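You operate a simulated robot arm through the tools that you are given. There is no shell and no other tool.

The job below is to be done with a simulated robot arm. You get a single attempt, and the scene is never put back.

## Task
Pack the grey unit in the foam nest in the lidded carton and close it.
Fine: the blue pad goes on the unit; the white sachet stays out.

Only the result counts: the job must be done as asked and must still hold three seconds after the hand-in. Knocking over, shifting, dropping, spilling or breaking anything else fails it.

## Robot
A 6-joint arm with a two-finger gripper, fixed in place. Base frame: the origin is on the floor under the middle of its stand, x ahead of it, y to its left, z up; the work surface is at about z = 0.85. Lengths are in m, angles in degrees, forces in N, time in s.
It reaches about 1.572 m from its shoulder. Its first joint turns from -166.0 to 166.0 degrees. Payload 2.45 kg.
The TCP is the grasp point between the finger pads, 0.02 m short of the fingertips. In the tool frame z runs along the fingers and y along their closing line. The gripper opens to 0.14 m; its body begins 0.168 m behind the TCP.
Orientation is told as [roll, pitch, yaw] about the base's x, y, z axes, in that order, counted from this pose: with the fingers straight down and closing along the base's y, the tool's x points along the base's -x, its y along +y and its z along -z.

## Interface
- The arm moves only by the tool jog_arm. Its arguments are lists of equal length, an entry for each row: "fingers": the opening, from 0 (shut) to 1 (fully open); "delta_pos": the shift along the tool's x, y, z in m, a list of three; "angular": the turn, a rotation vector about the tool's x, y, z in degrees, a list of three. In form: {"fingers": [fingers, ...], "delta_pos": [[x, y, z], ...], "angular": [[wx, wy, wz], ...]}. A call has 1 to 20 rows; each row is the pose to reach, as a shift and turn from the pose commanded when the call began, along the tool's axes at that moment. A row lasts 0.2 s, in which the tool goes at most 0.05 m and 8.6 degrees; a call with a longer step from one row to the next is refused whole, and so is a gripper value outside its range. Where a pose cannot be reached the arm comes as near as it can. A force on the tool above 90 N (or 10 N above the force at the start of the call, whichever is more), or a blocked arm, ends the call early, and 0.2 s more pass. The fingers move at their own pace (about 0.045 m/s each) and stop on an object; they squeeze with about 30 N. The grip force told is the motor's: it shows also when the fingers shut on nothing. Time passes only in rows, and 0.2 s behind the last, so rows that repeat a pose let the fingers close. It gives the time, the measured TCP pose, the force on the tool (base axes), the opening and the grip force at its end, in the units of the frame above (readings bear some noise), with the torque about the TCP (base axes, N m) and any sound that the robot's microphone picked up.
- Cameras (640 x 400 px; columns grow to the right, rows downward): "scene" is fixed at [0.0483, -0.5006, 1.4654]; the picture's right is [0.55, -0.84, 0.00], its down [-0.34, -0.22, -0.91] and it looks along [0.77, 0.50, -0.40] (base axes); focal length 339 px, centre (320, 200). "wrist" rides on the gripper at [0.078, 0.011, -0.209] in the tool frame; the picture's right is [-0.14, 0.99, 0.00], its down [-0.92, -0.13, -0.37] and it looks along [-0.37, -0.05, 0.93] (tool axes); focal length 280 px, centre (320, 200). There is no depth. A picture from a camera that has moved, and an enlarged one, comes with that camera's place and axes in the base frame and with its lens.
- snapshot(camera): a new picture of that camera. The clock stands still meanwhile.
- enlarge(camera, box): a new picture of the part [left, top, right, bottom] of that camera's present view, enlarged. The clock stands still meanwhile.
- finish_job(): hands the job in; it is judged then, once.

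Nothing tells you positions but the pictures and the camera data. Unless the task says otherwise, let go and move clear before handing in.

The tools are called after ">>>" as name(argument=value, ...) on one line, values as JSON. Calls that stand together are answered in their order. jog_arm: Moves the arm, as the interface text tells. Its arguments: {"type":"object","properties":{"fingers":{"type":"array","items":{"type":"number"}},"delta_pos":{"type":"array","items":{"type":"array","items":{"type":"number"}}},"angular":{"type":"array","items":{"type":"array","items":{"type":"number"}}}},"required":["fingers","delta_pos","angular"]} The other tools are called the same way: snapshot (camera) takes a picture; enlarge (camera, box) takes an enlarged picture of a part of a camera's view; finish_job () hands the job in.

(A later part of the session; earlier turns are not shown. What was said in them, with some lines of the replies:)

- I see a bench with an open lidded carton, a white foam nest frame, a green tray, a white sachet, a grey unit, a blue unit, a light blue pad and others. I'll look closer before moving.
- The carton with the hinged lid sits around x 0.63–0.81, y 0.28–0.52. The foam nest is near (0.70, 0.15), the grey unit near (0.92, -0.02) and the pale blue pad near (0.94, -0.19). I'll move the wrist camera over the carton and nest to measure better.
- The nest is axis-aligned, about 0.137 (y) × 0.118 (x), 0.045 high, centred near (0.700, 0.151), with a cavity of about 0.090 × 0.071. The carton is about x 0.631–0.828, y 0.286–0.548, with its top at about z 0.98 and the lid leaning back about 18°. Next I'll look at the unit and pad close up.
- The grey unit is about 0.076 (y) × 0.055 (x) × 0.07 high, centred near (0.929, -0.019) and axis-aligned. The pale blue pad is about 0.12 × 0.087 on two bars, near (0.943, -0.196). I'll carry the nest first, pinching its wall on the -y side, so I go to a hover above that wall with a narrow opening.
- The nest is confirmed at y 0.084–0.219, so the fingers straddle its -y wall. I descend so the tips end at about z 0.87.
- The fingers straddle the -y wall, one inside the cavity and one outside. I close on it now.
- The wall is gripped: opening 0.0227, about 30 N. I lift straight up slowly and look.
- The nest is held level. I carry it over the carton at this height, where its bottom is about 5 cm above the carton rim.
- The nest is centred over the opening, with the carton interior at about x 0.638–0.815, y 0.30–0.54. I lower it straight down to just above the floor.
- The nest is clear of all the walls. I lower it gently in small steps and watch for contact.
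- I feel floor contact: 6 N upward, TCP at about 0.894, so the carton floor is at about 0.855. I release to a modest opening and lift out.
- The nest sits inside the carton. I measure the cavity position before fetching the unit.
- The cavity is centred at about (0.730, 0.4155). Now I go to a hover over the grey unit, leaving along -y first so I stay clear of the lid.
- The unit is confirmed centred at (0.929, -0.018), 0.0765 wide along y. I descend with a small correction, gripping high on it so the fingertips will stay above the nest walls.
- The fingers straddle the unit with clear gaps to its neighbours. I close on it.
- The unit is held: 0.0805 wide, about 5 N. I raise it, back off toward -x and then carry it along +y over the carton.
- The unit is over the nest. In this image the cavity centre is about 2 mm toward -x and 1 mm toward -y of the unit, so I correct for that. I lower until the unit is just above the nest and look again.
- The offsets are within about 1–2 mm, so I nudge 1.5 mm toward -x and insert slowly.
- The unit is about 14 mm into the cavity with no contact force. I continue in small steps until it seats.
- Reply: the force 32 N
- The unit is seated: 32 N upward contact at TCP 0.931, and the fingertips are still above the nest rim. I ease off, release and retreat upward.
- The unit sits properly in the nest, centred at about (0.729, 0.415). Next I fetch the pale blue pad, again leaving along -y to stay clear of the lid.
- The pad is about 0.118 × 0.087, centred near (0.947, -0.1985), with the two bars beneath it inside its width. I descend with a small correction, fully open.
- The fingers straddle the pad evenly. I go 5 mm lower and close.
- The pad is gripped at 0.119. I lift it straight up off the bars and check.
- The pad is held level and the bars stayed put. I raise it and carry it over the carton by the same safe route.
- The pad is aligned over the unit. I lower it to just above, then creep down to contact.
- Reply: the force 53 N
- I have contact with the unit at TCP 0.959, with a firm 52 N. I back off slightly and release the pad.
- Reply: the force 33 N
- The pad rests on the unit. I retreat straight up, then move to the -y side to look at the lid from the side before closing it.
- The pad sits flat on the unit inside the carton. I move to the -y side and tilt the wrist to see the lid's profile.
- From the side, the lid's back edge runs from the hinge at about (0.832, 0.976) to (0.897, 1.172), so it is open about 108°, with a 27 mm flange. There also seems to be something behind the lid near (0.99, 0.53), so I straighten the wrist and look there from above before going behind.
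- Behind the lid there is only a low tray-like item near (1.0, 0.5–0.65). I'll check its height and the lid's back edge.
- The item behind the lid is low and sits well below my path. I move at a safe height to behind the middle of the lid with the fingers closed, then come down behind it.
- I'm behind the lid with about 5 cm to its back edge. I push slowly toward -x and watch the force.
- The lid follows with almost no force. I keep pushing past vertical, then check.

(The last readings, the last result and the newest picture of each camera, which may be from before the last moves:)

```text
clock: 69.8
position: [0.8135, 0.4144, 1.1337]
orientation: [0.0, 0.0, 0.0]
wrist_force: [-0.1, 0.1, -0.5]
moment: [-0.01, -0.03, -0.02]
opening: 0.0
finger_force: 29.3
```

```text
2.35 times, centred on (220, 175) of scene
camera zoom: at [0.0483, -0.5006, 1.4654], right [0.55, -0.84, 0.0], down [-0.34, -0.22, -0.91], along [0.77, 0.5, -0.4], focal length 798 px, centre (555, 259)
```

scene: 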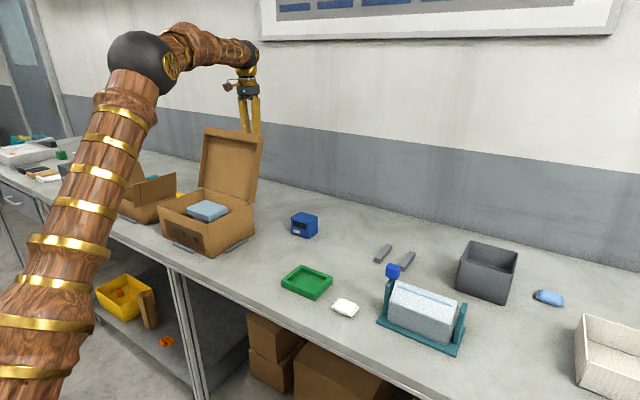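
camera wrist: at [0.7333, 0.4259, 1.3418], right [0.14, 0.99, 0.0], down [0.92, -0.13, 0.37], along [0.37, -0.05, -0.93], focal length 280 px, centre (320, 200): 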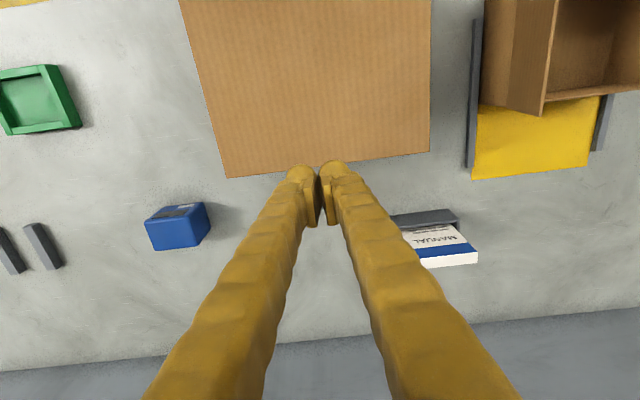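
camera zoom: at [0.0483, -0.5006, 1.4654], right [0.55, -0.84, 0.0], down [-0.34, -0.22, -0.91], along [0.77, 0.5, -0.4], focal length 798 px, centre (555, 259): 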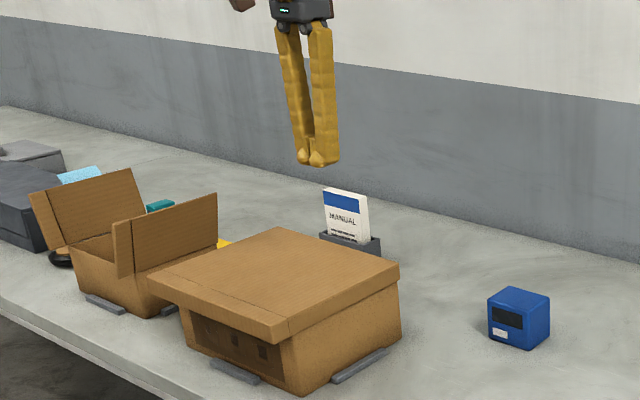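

The lid swung shut on its own past vertical. I zoom in to check it is fully down.

>>> enlarge(camera="scene", box=[165, 170, 255, 265])

>>> enlarge(camera="wrist", box=[160, 0, 480, 200])

```text
4.21 times, centred on (210, 218) of scene
camera zoom: at [0.0483, -0.5006, 1.4654], right [0.55, -0.84, 0.0], down [-0.34, -0.22, -0.91], along [0.77, 0.5, -0.4], focal length 1429 px, centre (783, 126)
```

zoom: 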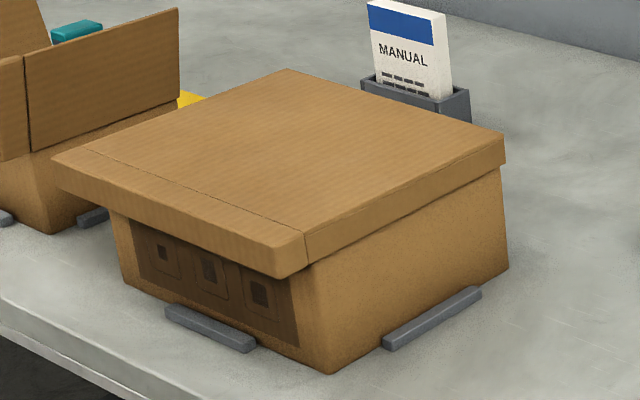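

```text
2.00 times, centred on (320, 100) of wrist
camera zoom: at [0.7333, 0.4259, 1.3418], right [0.14, 0.99, 0.0], down [0.92, -0.13, 0.37], along [0.37, -0.05, -0.93], focal length 561 px, centre (320, 400)
```

zoom: 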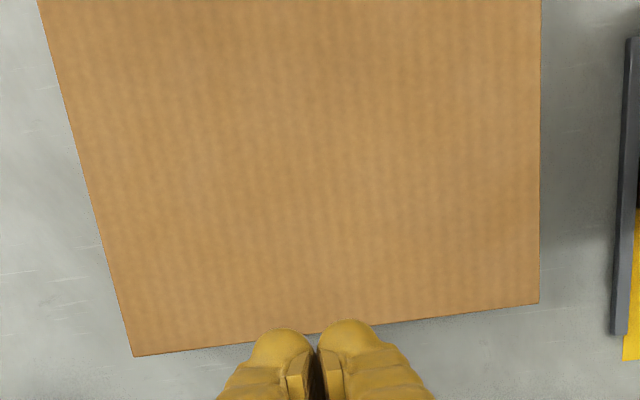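

The lid looks down, but the front edge needs a closer look. I zoom further and raise the arm clear.

>>> enlarge(camera="scene", box=[168, 195, 223, 245])

>>> enlarge(camera="scene", box=[210, 185, 250, 240])

>>> jog_arm(fingers=[0, 0, 0, 0, 0, 0, 0], delta_pos=[[0, 0, -0.03], [0, 0, -0.06], [0.02, 0, -0.1], [0.06, 0, -0.12], [0.1, 0, -0.13], [0.14, 0, -0.13], [0.16, 0, -0.13]], angular=[[0, 0, 0], [0, 0, 0], [0, 0, 0], [0, 0, 0], [0, 0, 0], [0, 0, 0], [0, 0, 0]])

>>> snapshot(camera="wrist")

```text
8.00 times, centred on (196, 220) of scene
camera zoom: at [0.0483, -0.5006, 1.4654], right [0.55, -0.84, 0.0], down [-0.34, -0.22, -0.91], along [0.77, 0.5, -0.4], focal length 2715 px, centre (1316, 40)
```

zoom: 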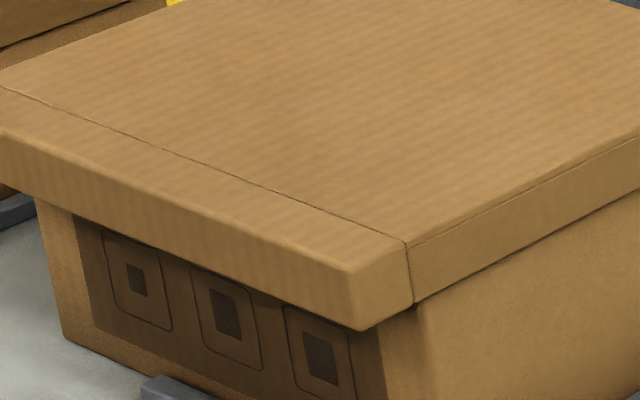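

```text
7.27 times, centred on (230, 212) of scene
camera zoom: at [0.0483, -0.5006, 1.4654], right [0.55, -0.84, 0.0], down [-0.34, -0.22, -0.91], along [0.77, 0.5, -0.4], focal length 2468 px, centre (974, 109)
```

zoom: 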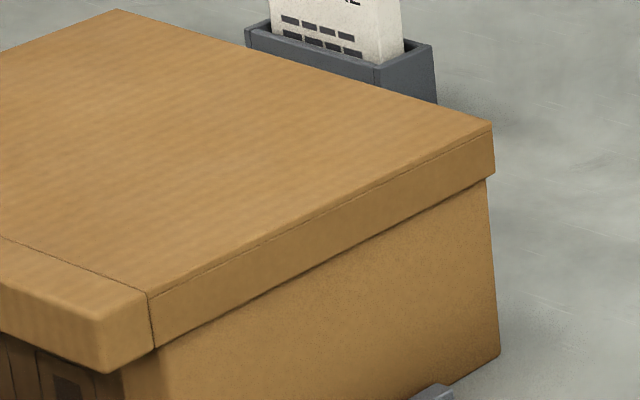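

```text
clock: 71.4
position: [0.6519, 0.4146, 1.2633]
orientation: [-0.1, 0.0, 0.0]
wrist_force: [-0.2, 0.7, 0.3]
moment: [-0.02, 0.0, 0.0]
opening: 0.0
finger_force: 29.5
```

```text
taken
camera wrist: at [0.5727, 0.4264, 1.4727], right [0.14, 0.99, 0.0], down [0.92, -0.13, 0.37], along [0.37, -0.05, -0.93], focal length 280 px, centre (320, 200)
```

wrist: 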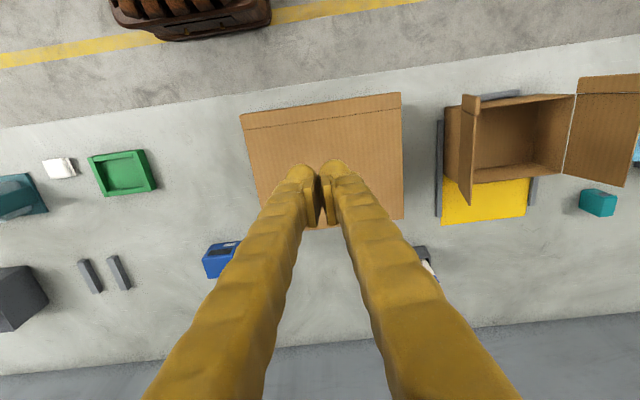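

The lid is level, with its top at about z 0.985 front and back, and its flanges are down outside the walls. To be sure it's fully seated I press gently on top near the front edge.

>>> jog_arm(fingers=[0, 0, 0, 0, 0, 0, 0, 0], delta_pos=[[0.003, 0, 0.04], [0.003, 0, 0.09], [0.003, 0, 0.14], [0.003, 0, 0.18], [0.003, 0, 0.21], [0.003, 0, 0.235], [0.003, 0, 0.244], [0.003, 0, 0.248]], angular=[[0, 0, 0], [0, 0, 0], [0, 0, 0], [0, 0, 0], [0, 0, 0], [0, 0, 0], [0, 0, 0], [0, 0, 0]])

>>> enlarge(camera="scene", box=[150, 150, 270, 260])

```text
clock: 73.2
position: [0.6512, 0.4159, 1.0163]
orientation: [0.0, 0.1, 0.1]
wrist_force: [-0.3, -1.2, 0.2]
moment: [0.01, 0.01, 0.02]
opening: 0.0001
finger_force: 29.0
```

```text
3.64 times, centred on (210, 205) of scene
camera zoom: at [0.0483, -0.5006, 1.4654], right [0.55, -0.84, 0.0], down [-0.34, -0.22, -0.91], along [0.77, 0.5, -0.4], focal length 1234 px, centre (720, 182)
```

zoom: 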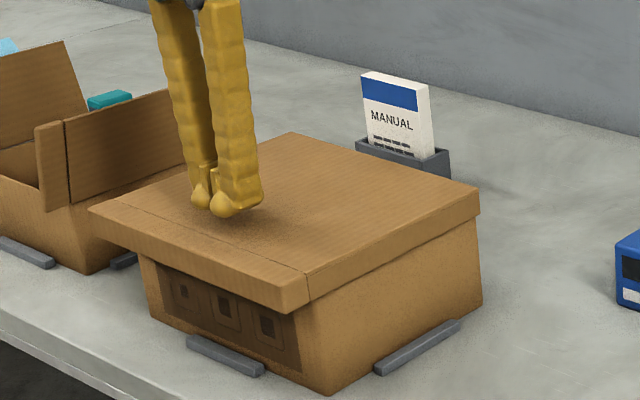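

>>> jog_arm(fingers=[0, 0, 0, 0, 0], delta_pos=[[0, 0, 0.003], [0, 0, 0.006], [0, 0, 0.008], [0, 0, 0.01], [0, 0, 0.01]], angular=[[0, 0, 0], [0, 0, 0], [0, 0, 0], [0, 0, 0], [0, 0, 0]])

```text
clock: 74.4
position: [0.6498, 0.4158, 1.0055]
orientation: [-0.1, 0.0, 0.1]
wrist_force: [-0.7, -0.2, 0.0]
moment: [-0.01, -0.03, 0.0]
opening: 0.0001
finger_force: 29.4
```

>>> jog_arm(fingers=[0, 0, 0, 0], delta_pos=[[0, 0, 0.001], [0, 0, 0.002], [0, 0, 0.003], [0, 0, 0.003]], angular=[[0, 0, 0], [0, 0, 0], [0, 0, 0], [0, 0, 0]])

```text
clock: 75.4
position: [0.6492, 0.4131, 1.0036]
orientation: [0.0, -0.1, 0.1]
wrist_force: [0.8, 0.1, -0.5]
moment: [0.02, 0.01, 0.02]
opening: 0.0
finger_force: 29.1
```

>>> jog_arm(fingers=[0, 0, 0, 0], delta_pos=[[0, 0, 0.001], [0, 0, 0.002], [0, 0, 0.003], [0, 0, 0.003]], angular=[[0, 0, 0], [0, 0, 0], [0, 0, 0], [0, 0, 0]])

>>> enlarge(camera="scene", box=[165, 180, 255, 260])

```text
clock: 76.4
position: [0.6503, 0.4145, 0.9994]
orientation: [0.0, -0.1, 0.1]
wrist_force: [-1.1, 2.6, 7.8]
moment: [0.1, -0.03, 0.03]
opening: 0.006
finger_force: 29.3
```

```text
5.00 times, centred on (210, 220) of scene
camera zoom: at [0.0483, -0.5006, 1.4654], right [0.55, -0.84, 0.0], down [-0.34, -0.22, -0.91], along [0.77, 0.5, -0.4], focal length 1697 px, centre (870, 100)
```

zoom: 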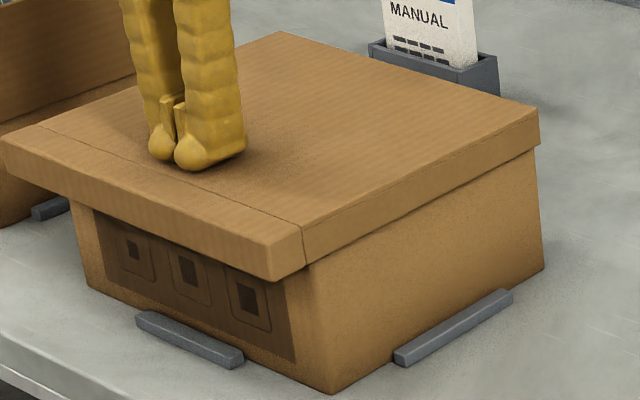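

I feel contact at lid top z of about 0.98. I press a little more to confirm it is firmly seated.

>>> jog_arm(fingers=[0, 0, 0, 0], delta_pos=[[0, 0, 0.001], [0, 0, 0.002], [0, 0, 0.0025], [0, 0, 0.0025]], angular=[[0, 0, 0], [0, 0, 0], [0, 0, 0], [0, 0, 0]])

```text
clock: 77.4
position: [0.6503, 0.4148, 0.9983]
orientation: [0.0, -0.2, 0.0]
wrist_force: [1.4, -12.0, 48.4]
moment: [-0.3, -0.2, -0.04]
opening: 0.0059
finger_force: 29.3
```

The lid is firmly seated: 48 N with no further travel. I lift off, move clear and check everything.

>>> jog_arm(fingers=[0, 0, 0, 0, 0, 0, 0, 0, 0, 0, 0], delta_pos=[[0, 0, -0.005], [0, 0, -0.02], [0, 0, -0.05], [0, 0, -0.1], [0, 0, -0.15], [0, 0, -0.2], [0, 0, -0.25], [0, -0.03, -0.28], [0, -0.08, -0.28], [0, -0.13, -0.28], [0, -0.18, -0.28]], angular=[[0, 0, 0], [0, 0, 0], [0, 0, 0], [0, 0, 0], [0, 0, 0], [0, 0, 0], [0, 0, 0], [0, 0, 0], [0, 0, 0], [0, 0, 0], [0, 0, 0]])

>>> snapshot(camera="wrist")

>>> snapshot(camera="scene")

>>> enlarge(camera="scene", box=[150, 160, 270, 260])

```text
clock: 79.8
position: [0.652, 0.2299, 1.2757]
orientation: [-0.1, -0.1, 0.1]
wrist_force: [-0.3, -0.6, -0.1]
moment: [0.03, -0.02, -0.02]
opening: 0.0
finger_force: 28.8
```

```text
taken
camera wrist: at [0.5724, 0.2418, 1.4837], right [0.14, 0.99, 0.0], down [0.92, -0.13, 0.37], along [0.37, -0.05, -0.93], focal length 280 px, centre (320, 200)
```

wrist: 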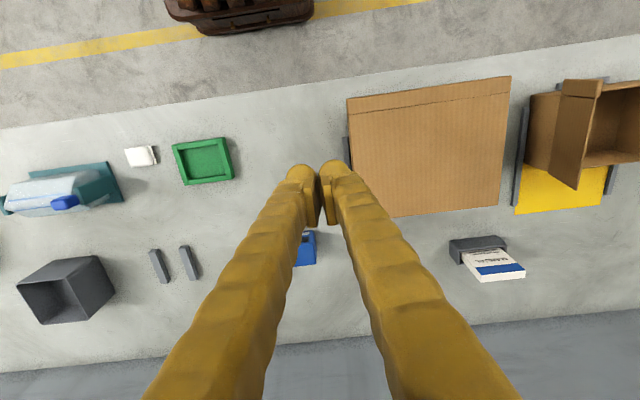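

```text
taken
```

scene: 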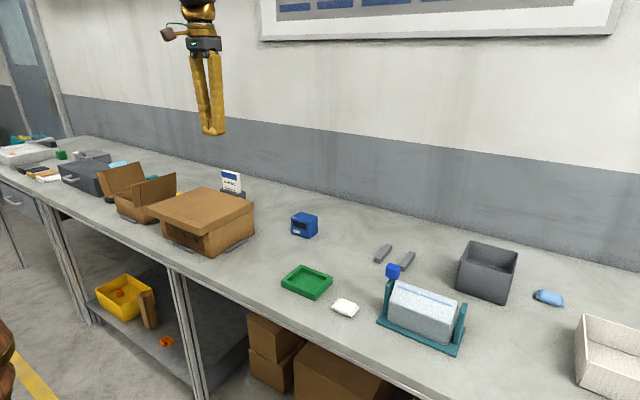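

```text
4.00 times, centred on (210, 210) of scene
camera zoom: at [0.0483, -0.5006, 1.4654], right [0.55, -0.84, 0.0], down [-0.34, -0.22, -0.91], along [0.77, 0.5, -0.4], focal length 1357 px, centre (760, 160)
```

zoom: 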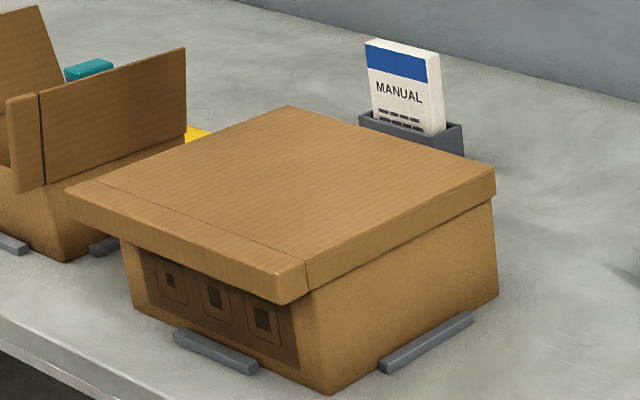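

The carton is closed and level with the nest, unit and pad inside. The sachet and everything else are undisturbed, and the arm is clear, so I hand in.

>>> finish_job()

```text
The job is handed in.
```

The job is handed in; I haven't been told how it was judged.

- **Packing:** the foam nest is on the carton floor, with the grey unit in its cavity and the blue pad resting flat on the unit.
- **Lid:** it dropped shut by itself once I pushed it past upright. I then pressed it down with about 48 N, and it didn't move any further.
- **Left out:** the white sachet is still on the bench. I took the pale blue slab on the two bars to be the blue pad, so the small blue pillow-shaped packet also stayed where it was.
- **Everything else:** in the last pictures nothing else looks moved. A manual in a holder behind the carton, hidden by the open lid until it closed, was not touched or packed because the task didn't mention it.
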